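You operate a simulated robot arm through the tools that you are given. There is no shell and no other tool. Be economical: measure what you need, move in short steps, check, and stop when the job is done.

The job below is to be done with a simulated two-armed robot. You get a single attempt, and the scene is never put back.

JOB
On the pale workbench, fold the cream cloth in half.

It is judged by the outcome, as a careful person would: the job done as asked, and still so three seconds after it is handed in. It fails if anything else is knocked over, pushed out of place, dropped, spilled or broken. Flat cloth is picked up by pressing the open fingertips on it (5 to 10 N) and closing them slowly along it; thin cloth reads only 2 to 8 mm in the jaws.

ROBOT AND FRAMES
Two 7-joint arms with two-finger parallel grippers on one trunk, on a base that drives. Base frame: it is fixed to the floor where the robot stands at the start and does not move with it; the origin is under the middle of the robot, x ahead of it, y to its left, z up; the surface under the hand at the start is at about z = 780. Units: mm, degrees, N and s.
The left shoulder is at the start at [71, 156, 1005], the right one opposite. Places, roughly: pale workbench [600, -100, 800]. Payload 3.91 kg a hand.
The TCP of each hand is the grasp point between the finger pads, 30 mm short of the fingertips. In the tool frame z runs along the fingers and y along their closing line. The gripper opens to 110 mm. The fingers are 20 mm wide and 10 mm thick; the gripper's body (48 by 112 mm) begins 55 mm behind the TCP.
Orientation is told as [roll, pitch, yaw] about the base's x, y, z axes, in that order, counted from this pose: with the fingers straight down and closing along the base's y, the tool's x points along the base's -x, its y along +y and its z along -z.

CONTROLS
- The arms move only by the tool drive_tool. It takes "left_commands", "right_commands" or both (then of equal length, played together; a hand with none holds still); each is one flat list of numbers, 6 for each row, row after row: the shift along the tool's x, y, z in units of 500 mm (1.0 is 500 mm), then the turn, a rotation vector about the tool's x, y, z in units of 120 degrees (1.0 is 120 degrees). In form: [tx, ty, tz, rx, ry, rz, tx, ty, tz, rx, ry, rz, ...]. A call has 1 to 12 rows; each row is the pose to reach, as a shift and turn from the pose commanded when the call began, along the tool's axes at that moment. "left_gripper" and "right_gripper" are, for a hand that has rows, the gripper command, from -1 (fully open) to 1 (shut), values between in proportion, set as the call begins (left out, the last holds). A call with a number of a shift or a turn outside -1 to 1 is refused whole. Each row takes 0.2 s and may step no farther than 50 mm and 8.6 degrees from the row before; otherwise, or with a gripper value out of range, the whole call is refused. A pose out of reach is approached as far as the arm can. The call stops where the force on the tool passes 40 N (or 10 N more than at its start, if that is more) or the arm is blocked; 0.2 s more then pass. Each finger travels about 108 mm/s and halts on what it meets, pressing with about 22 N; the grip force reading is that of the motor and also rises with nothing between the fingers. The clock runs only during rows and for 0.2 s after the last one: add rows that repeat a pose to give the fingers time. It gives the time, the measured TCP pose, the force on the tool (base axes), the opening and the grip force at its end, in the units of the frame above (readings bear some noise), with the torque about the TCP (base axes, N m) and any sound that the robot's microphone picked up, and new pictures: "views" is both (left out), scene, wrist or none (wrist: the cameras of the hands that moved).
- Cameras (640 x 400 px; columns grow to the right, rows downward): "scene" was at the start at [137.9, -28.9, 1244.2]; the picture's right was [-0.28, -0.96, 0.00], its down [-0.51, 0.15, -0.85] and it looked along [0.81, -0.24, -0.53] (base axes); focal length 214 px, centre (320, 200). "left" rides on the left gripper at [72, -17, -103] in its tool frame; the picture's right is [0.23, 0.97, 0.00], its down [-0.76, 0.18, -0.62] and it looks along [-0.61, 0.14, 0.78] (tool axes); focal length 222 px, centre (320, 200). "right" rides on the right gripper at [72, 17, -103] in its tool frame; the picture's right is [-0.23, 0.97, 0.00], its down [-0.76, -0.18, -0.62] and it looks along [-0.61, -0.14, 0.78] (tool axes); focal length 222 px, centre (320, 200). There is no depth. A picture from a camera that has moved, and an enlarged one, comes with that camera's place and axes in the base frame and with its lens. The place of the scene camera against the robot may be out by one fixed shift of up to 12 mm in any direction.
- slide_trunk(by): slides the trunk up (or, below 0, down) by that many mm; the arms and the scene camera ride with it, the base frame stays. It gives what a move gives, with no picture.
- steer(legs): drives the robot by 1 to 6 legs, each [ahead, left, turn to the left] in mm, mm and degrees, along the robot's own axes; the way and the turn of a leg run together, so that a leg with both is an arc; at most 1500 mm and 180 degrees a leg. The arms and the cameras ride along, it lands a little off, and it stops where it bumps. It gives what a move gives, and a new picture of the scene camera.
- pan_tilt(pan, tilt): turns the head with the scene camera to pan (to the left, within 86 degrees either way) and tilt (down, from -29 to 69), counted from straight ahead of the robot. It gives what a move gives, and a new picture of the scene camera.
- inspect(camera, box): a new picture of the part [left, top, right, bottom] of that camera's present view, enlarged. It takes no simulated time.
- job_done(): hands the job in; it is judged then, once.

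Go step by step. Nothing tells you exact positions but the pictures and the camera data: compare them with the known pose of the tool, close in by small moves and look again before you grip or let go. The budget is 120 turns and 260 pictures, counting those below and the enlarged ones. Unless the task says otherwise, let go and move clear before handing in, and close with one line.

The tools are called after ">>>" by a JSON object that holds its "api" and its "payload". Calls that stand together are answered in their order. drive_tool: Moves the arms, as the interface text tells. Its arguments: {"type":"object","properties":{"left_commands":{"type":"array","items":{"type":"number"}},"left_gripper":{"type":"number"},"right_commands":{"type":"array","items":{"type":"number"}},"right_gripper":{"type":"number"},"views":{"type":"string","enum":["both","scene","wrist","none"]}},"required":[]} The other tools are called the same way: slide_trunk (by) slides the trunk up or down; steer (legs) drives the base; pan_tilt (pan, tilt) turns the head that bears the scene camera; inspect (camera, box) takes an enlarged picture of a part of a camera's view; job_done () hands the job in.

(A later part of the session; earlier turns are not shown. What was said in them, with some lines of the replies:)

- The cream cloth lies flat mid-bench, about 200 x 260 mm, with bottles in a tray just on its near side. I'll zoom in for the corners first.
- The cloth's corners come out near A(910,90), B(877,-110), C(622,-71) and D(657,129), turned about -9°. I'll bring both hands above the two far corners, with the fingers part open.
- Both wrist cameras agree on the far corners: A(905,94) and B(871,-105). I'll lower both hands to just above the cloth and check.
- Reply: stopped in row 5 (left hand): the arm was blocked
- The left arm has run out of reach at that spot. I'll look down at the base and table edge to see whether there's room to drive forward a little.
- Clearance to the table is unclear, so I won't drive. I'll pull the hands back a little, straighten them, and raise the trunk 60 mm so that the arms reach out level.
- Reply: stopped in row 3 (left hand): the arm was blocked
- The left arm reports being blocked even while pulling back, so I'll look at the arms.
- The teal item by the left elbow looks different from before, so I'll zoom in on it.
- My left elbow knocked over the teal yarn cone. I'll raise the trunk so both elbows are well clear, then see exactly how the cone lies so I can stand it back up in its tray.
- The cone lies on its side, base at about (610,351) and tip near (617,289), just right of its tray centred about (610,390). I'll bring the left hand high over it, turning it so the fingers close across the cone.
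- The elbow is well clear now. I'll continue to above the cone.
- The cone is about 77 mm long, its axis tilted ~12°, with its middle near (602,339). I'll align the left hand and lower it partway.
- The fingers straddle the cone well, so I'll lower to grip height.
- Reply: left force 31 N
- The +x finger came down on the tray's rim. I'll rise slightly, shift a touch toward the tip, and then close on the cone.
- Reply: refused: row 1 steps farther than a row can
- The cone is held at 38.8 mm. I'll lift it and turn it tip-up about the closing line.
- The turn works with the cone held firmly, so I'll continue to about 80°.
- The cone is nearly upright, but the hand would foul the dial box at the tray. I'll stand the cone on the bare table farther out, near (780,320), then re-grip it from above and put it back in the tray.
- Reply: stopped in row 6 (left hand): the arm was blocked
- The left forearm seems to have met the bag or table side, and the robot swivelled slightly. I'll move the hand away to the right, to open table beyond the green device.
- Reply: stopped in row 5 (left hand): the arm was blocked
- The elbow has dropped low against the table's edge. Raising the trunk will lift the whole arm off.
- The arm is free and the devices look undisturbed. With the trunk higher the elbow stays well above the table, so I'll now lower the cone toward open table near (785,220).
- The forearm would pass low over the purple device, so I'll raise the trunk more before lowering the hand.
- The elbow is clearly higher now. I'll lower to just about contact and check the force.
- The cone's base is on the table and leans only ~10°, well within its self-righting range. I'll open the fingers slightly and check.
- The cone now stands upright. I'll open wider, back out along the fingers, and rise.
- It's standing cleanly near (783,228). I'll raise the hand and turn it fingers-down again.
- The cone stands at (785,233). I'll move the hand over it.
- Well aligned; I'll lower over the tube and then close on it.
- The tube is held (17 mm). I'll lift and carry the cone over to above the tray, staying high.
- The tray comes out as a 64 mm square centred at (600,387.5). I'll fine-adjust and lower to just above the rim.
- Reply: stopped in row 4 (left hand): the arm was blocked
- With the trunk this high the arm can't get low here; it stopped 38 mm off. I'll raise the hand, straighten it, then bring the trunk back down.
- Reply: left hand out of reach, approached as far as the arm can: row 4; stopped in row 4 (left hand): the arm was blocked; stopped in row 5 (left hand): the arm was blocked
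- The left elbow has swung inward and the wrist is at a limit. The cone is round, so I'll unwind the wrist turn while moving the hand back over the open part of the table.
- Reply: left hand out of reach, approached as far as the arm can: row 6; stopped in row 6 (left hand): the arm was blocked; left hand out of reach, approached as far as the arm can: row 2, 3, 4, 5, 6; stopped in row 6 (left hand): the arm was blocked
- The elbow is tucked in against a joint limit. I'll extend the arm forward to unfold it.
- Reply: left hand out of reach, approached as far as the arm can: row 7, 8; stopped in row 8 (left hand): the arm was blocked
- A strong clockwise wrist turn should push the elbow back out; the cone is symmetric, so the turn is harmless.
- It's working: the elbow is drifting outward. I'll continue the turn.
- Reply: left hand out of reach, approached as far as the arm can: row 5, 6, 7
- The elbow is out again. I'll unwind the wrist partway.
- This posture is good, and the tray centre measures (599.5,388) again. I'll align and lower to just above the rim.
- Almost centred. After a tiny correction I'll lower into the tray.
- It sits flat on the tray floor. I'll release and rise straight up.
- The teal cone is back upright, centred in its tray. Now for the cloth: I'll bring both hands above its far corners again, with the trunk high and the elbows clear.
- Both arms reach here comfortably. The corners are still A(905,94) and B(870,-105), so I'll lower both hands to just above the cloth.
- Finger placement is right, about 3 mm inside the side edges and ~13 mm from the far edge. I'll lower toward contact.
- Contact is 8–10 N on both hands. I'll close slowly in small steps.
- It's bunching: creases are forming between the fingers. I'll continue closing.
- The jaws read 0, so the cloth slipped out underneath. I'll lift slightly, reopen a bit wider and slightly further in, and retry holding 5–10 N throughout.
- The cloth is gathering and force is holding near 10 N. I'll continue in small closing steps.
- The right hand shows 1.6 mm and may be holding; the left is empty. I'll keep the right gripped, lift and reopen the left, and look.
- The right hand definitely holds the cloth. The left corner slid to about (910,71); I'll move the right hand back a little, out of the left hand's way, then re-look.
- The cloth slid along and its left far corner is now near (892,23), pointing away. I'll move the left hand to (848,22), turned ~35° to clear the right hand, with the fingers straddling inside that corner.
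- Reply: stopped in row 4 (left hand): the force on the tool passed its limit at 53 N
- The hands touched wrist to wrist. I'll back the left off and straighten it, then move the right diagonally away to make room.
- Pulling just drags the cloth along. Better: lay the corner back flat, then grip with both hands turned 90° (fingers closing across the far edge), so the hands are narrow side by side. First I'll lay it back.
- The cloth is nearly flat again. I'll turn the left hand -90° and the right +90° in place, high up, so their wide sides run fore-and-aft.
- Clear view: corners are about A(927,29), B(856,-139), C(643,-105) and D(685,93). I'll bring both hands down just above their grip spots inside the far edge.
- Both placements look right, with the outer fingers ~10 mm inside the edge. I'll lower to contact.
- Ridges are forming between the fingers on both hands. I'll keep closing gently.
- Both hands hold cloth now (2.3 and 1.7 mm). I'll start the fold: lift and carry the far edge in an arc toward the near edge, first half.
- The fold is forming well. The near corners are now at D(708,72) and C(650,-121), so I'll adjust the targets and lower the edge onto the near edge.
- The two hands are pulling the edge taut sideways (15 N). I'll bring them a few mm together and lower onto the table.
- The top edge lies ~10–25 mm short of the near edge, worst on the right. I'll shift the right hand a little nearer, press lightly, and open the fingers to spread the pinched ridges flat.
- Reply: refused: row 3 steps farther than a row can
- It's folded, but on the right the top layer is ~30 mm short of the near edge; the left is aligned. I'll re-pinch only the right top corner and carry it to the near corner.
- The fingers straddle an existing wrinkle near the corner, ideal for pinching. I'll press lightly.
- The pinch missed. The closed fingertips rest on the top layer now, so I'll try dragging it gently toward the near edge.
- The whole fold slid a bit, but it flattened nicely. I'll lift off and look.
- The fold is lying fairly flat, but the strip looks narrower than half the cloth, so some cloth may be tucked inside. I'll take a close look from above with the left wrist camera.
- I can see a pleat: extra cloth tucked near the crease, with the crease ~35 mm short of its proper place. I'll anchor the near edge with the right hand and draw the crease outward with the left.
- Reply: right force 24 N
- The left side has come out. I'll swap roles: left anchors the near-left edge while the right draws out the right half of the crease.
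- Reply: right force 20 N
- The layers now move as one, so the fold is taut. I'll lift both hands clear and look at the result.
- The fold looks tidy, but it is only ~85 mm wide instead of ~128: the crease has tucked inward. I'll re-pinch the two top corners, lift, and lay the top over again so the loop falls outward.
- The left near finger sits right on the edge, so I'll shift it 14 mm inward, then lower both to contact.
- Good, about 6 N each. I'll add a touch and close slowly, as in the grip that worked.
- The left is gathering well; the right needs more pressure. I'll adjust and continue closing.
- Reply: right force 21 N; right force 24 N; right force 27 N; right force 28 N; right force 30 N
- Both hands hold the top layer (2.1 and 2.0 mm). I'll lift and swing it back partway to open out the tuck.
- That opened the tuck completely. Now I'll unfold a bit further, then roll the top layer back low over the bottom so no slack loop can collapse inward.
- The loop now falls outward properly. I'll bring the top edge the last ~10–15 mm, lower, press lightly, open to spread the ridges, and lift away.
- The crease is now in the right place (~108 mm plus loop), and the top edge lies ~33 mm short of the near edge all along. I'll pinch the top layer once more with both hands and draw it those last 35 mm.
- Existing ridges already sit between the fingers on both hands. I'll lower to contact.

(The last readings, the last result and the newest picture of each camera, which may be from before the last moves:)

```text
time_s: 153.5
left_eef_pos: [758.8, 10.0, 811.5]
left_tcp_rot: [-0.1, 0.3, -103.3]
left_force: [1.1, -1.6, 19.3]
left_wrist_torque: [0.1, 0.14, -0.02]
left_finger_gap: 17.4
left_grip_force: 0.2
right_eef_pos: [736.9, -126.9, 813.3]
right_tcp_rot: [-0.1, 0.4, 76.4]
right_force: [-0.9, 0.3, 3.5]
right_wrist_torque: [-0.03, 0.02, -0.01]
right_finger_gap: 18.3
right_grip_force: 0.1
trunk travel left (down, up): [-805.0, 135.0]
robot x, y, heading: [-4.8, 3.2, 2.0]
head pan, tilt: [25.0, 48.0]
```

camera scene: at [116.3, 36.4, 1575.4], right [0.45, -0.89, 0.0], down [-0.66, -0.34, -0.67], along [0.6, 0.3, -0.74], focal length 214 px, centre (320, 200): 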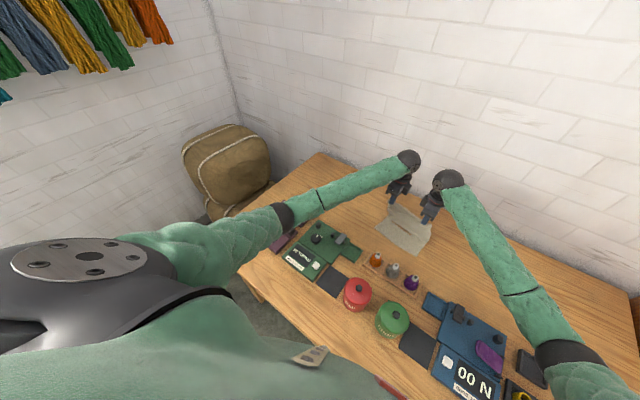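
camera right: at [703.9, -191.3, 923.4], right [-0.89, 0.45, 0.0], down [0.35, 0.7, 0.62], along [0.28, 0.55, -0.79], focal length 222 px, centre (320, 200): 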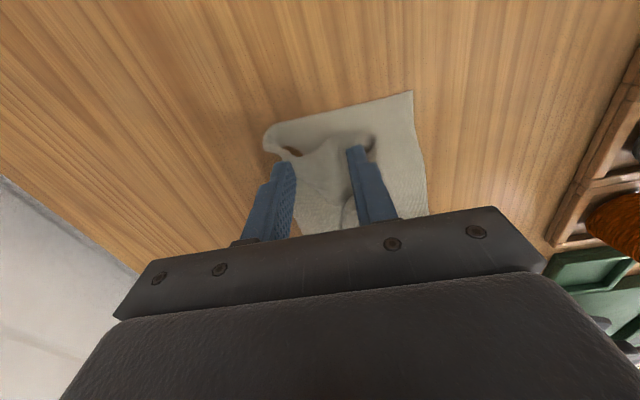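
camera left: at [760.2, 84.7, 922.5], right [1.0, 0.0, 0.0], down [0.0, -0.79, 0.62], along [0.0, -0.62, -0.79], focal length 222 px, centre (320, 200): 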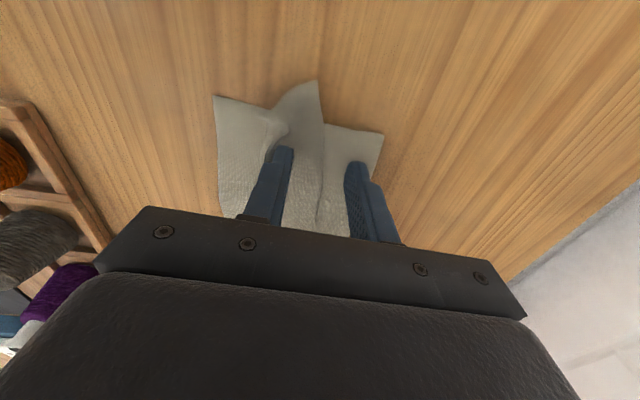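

Continuing: I'll ease the left pressure, increase the right, and close fully.

>>> {"api": "drive_tool", "payload": {"left_commands": [0, 0, -0.001, 0, 0, 0], "right_commands": [0, 0, 0.002, 0, 0, 0], "left_gripper": 0.71, "right_gripper": 0.69, "views": "none"}}

>>> {"api": "drive_tool", "payload": {"left_commands": [0, 0, 0, 0, 0, 0], "right_commands": [0, 0, 0, 0, 0, 0], "left_gripper": 0.77, "right_gripper": 0.75, "views": "none"}}

>>> {"api": "drive_tool", "payload": {"left_commands": [0, 0, 0, 0, 0, 0], "right_commands": [0, 0, 0, 0, 0, 0], "left_gripper": 0.83, "right_gripper": 0.82, "views": "none"}}

>>> {"api": "drive_tool", "payload": {"left_commands": [0, 0, 0, 0, 0, 0], "right_commands": [0, 0, 0, 0, 0, 0], "left_gripper": 0.91, "right_gripper": 0.9, "views": "none"}}

>>> {"api": "drive_tool", "payload": {"left_commands": [0, 0, 0, 0, 0, 0, 0, 0, 0, 0, 0, 0], "right_commands": [0, 0, 0, 0, 0, 0, 0, 0, 0, 0, 0, 0], "left_gripper": 1.0, "right_gripper": 1.0, "views": "wrist"}}

```text
time_s: 153.9
left_eef_pos: [757.6, 10.3, 811.8]
left_tcp_rot: [-0.1, 0.3, -103.2]
left_force: [1.7, -1.9, 11.0]
left_wrist_torque: [0.08, -0.02, 0.0]
left_finger_gap: 14.6
left_grip_force: 0.0
right_eef_pos: [737.1, -126.2, 811.4]
right_tcp_rot: [-0.3, 0.3, 76.5]
right_force: [-1.1, -0.8, 16.4]
right_wrist_torque: [-0.13, -0.03, 0.0]
right_finger_gap: 16.4
right_grip_force: 0.0
trunk travel left (down, up): [-805.0, 135.0]
robot x, y, heading: [-6.9, 4.7, 1.8]
head pan, tilt: [25.0, 48.0]
```

```text
time_s: 154.3
left_eef_pos: [757.9, 9.8, 811.7]
left_tcp_rot: [-0.1, 0.3, -103.3]
left_force: [0.5, -1.1, 7.0]
left_wrist_torque: [0.03, 0.06, 0.04]
left_finger_gap: 12.5
left_grip_force: 0.4
right_eef_pos: [735.8, -125.4, 811.1]
right_tcp_rot: [-0.2, 0.3, 76.4]
right_force: [-1.0, -1.9, 20.8]
right_wrist_torque: [-0.16, -0.07, -0.02]
right_finger_gap: 12.9
right_grip_force: 0.1
trunk travel left (down, up): [-805.0, 135.0]
robot x, y, heading: [-6.9, 3.3, 1.7]
head pan, tilt: [25.0, 48.0]
```

```text
time_s: 154.7
left_eef_pos: [757.8, 11.2, 812.2]
left_tcp_rot: [-0.1, 0.3, -103.3]
left_force: [-2.7, 0.6, 5.1]
left_wrist_torque: [0.04, 0.05, 0.02]
left_finger_gap: 10.6
left_grip_force: 9.4
right_eef_pos: [735.9, -125.6, 811.4]
right_tcp_rot: [-0.2, 0.3, 76.5]
right_force: [-1.2, -1.2, 26.5]
right_wrist_torque: [-0.19, -0.1, -0.01]
right_finger_gap: 9.3
right_grip_force: 0.0
trunk travel left (down, up): [-805.0, 135.0]
robot x, y, heading: [-5.3, 2.5, 2.1]
head pan, tilt: [25.0, 48.0]
```

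```text
time_s: 155.1
left_eef_pos: [757.5, 10.7, 812.4]
left_tcp_rot: [0.0, 0.2, -103.2]
left_force: [-1.1, -0.8, 3.7]
left_wrist_torque: [0.02, 0.04, 0.02]
left_finger_gap: 8.9
left_grip_force: 21.6
right_eef_pos: [735.2, -126.9, 811.8]
right_tcp_rot: [-0.3, 0.3, 76.5]
right_force: [2.6, -2.6, 28.4]
right_wrist_torque: [-0.2, -0.18, 0.02]
right_finger_gap: 6.2
right_grip_force: 1.0
trunk travel left (down, up): [-805.0, 135.0]
robot x, y, heading: [-6.6, 4.5, 1.8]
head pan, tilt: [25.0, 48.0]
```

```text
time_s: 155.7
left_eef_pos: [758.3, 10.9, 812.4]
left_tcp_rot: [0.0, 0.3, -103.3]
left_force: [-0.1, -0.1, 1.2]
left_wrist_torque: [0.08, 0.02, -0.01]
left_finger_gap: 9.2
left_grip_force: 22.1
right_eef_pos: [736.8, -124.5, 812.5]
right_tcp_rot: [-0.2, 0.4, 76.4]
right_force: [5.1, -2.5, 31.5]
right_wrist_torque: [-0.19, -0.24, 0.11]
right_finger_gap: 2.2
right_grip_force: 21.8
trunk travel left (down, up): [-805.0, 135.0]
robot x, y, heading: [-4.6, 5.0, 2.1]
head pan, tilt: [25.0, 48.0]
camera right: at [703.1, -191.8, 914.8], right [-0.89, 0.45, 0.0], down [0.35, 0.7, 0.62], along [0.28, 0.55, -0.79], focal length 222 px, centre (320, 200)
camera left: at [758.7, 85.3, 917.0], right [1.0, 0.0, 0.0], down [0.0, -0.79, 0.62], along [0.0, -0.62, -0.79], focal length 222 px, centre (320, 200)
```

right: 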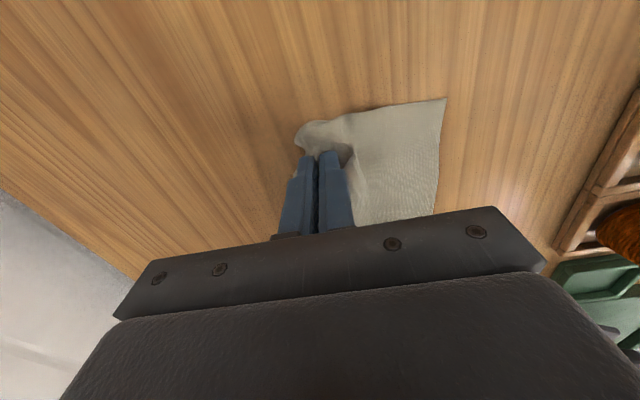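
left: 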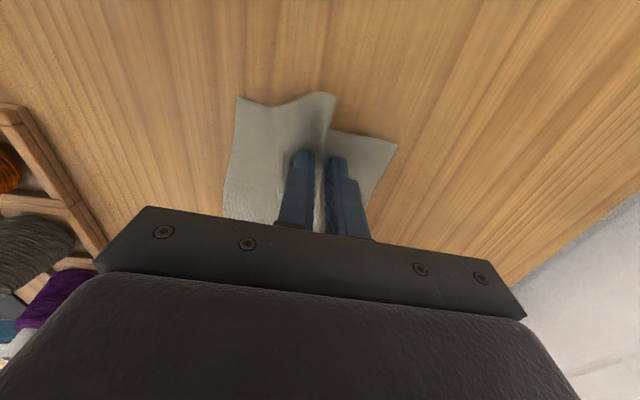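

Both hold (the left a thicker bunch). I'll lift slightly, draw the edge over to the near edge, and lower; then check before releasing.

>>> {"api": "drive_tool", "payload": {"left_commands": [0, 0, -0.03, 0, 0, 0, 0, 0, -0.06, 0, 0, 0, 0.001, -0.02, -0.06, 0, 0, 0, 0.002, -0.04, -0.055, 0, 0, 0, 0.004, -0.06, -0.045, 0, 0, 0, 0.005, -0.075, -0.025, 0, 0, 0, 0.005, -0.075, -0.008, 0, 0, 0], "right_commands": [0, 0, -0.03, 0, 0, 0, 0, 0, -0.06, 0, 0, 0, -0.001, 0.03, -0.06, 0, 0, 0, -0.003, 0.06, -0.055, 0, 0, 0, -0.005, 0.09, -0.045, 0, 0, 0, -0.006, 0.11, -0.025, 0, 0, 0, -0.006, 0.11, -0.006, 0, 0, 0], "views": "none"}}

>>> {"api": "inspect", "payload": {"camera": "scene", "box": [350, 190, 470, 265]}}

```text
time_s: 157.3
left_eef_pos: [722.4, 22.1, 816.4]
left_tcp_rot: [-0.2, 0.2, -103.3]
left_force: [-1.2, -0.1, 3.5]
left_wrist_torque: [0.03, 0.04, 0.01]
left_finger_gap: 1.9
left_grip_force: 21.9
right_eef_pos: [684.4, -109.8, 813.2]
right_tcp_rot: [0.0, 0.5, 76.4]
right_force: [-0.3, 0.9, 1.9]
right_wrist_torque: [0.01, 0.05, 0.02]
right_finger_gap: 2.1
right_grip_force: 21.7
trunk travel left (down, up): [-805.0, 135.0]
robot x, y, heading: [-5.0, -0.5, 1.8]
head pan, tilt: [25.0, 48.0]
```

```text
5.33 times, centred on (410, 228) of scene
camera zoom: at [116.8, 36.2, 1575.4], right [0.45, -0.89, 0.0], down [-0.66, -0.34, -0.67], along [0.6, 0.3, -0.74], focal length 1144 px, centre (-160, 53)
```

zoom: 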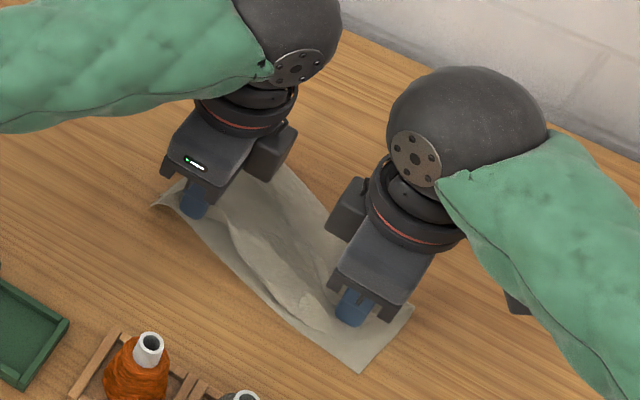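

The edge is nearly there; the right needs ~20 mm more. I'll do that, then open just a little and lift straight off.

>>> {"api": "drive_tool", "payload": {"left_commands": [0, 0, 0.0, 0, 0, 0, 0, -0.004, 0.002, 0, 0, 0, 0, -0.008, 0.004, 0, 0, 0, 0, -0.008, 0.006, 0, 0, 0], "right_commands": [0, 0.015, -0.006, 0, 0, 0, 0, 0.03, -0.006, 0, 0, 0, 0, 0.046, -0.004, 0, 0, 0, 0, 0.046, 0.002, 0, 0, 0], "views": "none"}}

>>> {"api": "drive_tool", "payload": {"left_commands": [0, 0, 0, 0, 0, 0, 0, 0, 0, 0, 0, 0], "right_commands": [0, 0, 0, 0, 0, 0, 0, 0, 0, 0, 0, 0], "left_gripper": 0.7, "right_gripper": 0.7, "views": "none"}}

>>> {"api": "drive_tool", "payload": {"left_commands": [0, 0, -0.02, 0, 0, 0, 0, 0, -0.06, 0, 0, 0, 0, 0, -0.13, 0, 0, 0, 0.06, 0, -0.2, 0, 0, 0, 0.13, 0, -0.24, 0, 0, 0, 0.21, 0, -0.26, 0, 0, 0, 0.3, 0, -0.28, 0, 0, 0], "right_commands": [0, 0, -0.02, 0, 0, 0, 0, 0, -0.06, 0, 0, 0, 0, 0, -0.13, 0, 0, 0, 0.06, 0, -0.2, 0, 0, 0, 0.13, 0, -0.24, 0, 0, 0, 0.21, 0, -0.26, 0, 0, 0, 0.3, 0, -0.28, 0, 0, 0], "views": "none"}}

>>> {"api": "inspect", "payload": {"camera": "scene", "box": [350, 190, 470, 265]}}

```text
time_s: 158.3
left_eef_pos: [720.1, 21.8, 812.5]
left_tcp_rot: [0.0, 0.3, -103.4]
left_force: [2.7, -1.4, 10.3]
left_wrist_torque: [-0.09, -0.05, -0.03]
left_finger_gap: 2.0
left_grip_force: 22.1
right_eef_pos: [662.4, -103.2, 812.3]
right_tcp_rot: [-0.1, 0.4, 76.4]
right_force: [0.3, 0.2, 3.8]
right_wrist_torque: [0.03, -0.03, -0.04]
right_finger_gap: 2.1
right_grip_force: 22.2
trunk travel left (down, up): [-805.0, 135.0]
robot x, y, heading: [-6.2, 1.3, 1.8]
head pan, tilt: [25.0, 48.0]
```

```text
time_s: 158.9
left_eef_pos: [717.9, 22.2, 811.8]
left_tcp_rot: [-0.2, 0.3, -103.3]
left_force: [-1.6, 0.4, 5.5]
left_wrist_torque: [-0.03, 0.02, 0.02]
left_finger_gap: 15.8
left_grip_force: 0.1
right_eef_pos: [661.5, -104.4, 812.8]
right_tcp_rot: [0.0, 0.4, 76.4]
right_force: [0.1, 0.2, 3.6]
right_wrist_torque: [0.0, 0.0, -0.01]
right_finger_gap: 16.0
right_grip_force: 0.1
trunk travel left (down, up): [-805.0, 135.0]
robot x, y, heading: [-3.6, 5.8, 1.8]
head pan, tilt: [25.0, 48.0]
```

```text
time_s: 160.5
left_eef_pos: [753.4, 167.8, 952.0]
left_tcp_rot: [0.0, 0.3, -103.2]
left_force: [-1.4, -0.6, 0.7]
left_wrist_torque: [-0.03, 0.01, 0.0]
left_finger_gap: 16.6
left_grip_force: 0.1
right_eef_pos: [628.0, -248.7, 953.2]
right_tcp_rot: [-0.1, 0.3, 76.5]
right_force: [0.3, -0.3, -0.2]
right_wrist_torque: [0.0, 0.01, -0.03]
right_finger_gap: 16.7
right_grip_force: 0.1
trunk travel left (down, up): [-805.0, 135.0]
robot x, y, heading: [-7.1, 4.2, 1.9]
head pan, tilt: [25.0, 48.0]
```

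```text
5.33 times, centred on (410, 228) of scene
camera zoom: at [115.2, 36.6, 1575.4], right [0.45, -0.89, 0.0], down [-0.66, -0.34, -0.67], along [0.6, 0.3, -0.74], focal length 1144 px, centre (-160, 53)
```

zoom: 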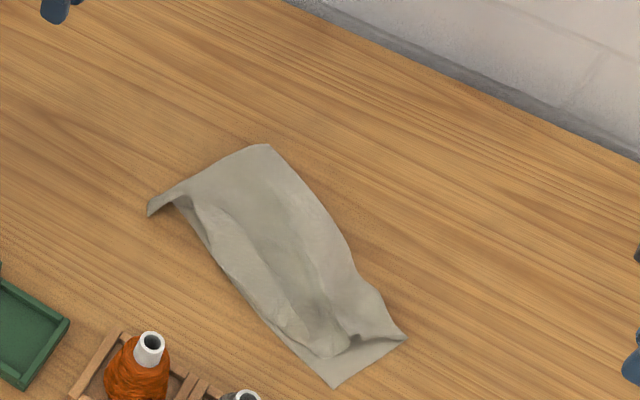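

This is a proper half fold now: the crease is well out, the left corners meet, and the right top corner is within ~25–30 mm of its mate. I'll check the whole bench before handing in.

>>> {"api": "pan_tilt", "payload": {"pan": 0, "tilt": 52}}

>>> {"api": "inspect", "payload": {"camera": "scene", "box": [180, 110, 500, 310]}}

```text
time_s: 161.4
left_eef_pos: [754.7, 165.8, 951.2]
left_tcp_rot: [-0.2, 0.3, -103.3]
left_force: [0.6, -0.2, 0.3]
left_wrist_torque: [0.01, 0.02, 0.05]
left_finger_gap: 16.3
left_grip_force: 0.0
right_eef_pos: [629.5, -249.4, 951.9]
right_tcp_rot: [0.0, 0.4, 76.4]
right_force: [0.2, -0.1, -0.3]
right_wrist_torque: [0.02, -0.03, -0.01]
right_finger_gap: 16.6
right_grip_force: 0.0
trunk travel left (down, up): [-805.0, 135.0]
robot x, y, heading: [-4.9, 3.0, 1.9]
head pan, tilt: [0.0, 52.0]
camera scene: at [121.5, 3.2, 1569.9], right [0.03, -1.0, 0.0], down [-0.79, -0.03, -0.62], along [0.62, 0.02, -0.79], focal length 214 px, centre (320, 200)
```

scene: 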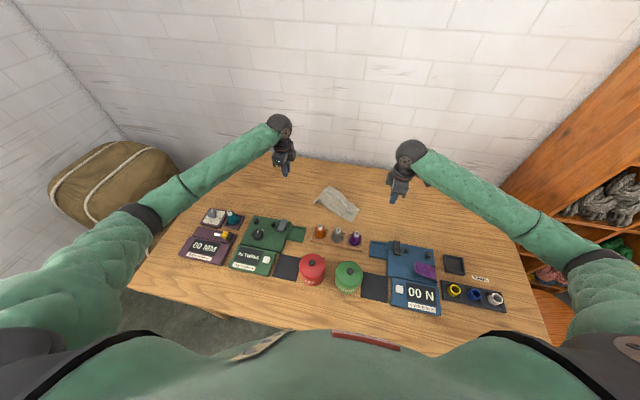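

```text
2.00 times, centred on (340, 210) of scene
camera zoom: at [121.5, 3.2, 1569.9], right [0.03, -1.0, 0.0], down [-0.79, -0.03, -0.62], along [0.62, 0.02, -0.79], focal length 429 px, centre (280, 180)
```

zoom: 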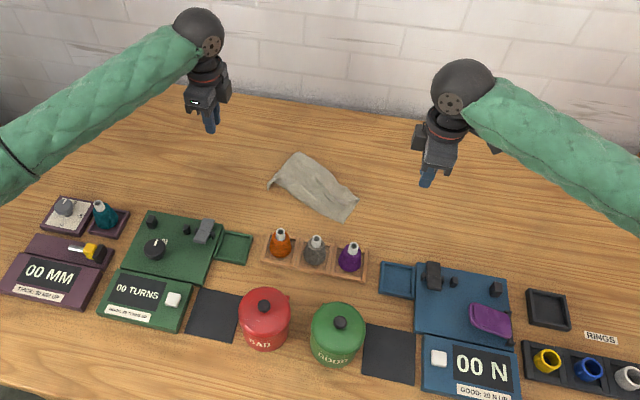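

The bench is in order: every cone stands in its tray, including the teal one, the cloth is folded in half, and both hands are clear. I'm handing in.

>>> {"api": "job_done", "payload": {}}

```text
The job is handed in.
```

The cream cloth is folded in half on the pale workbench, but not perfectly: it has some wrinkles, and the top layer's right corner is about 25–30 mm off the corner beneath it. Early on my left elbow knocked over the teal yarn cone; I stood it back up in its tray, and nothing else looked out of place in the final view.
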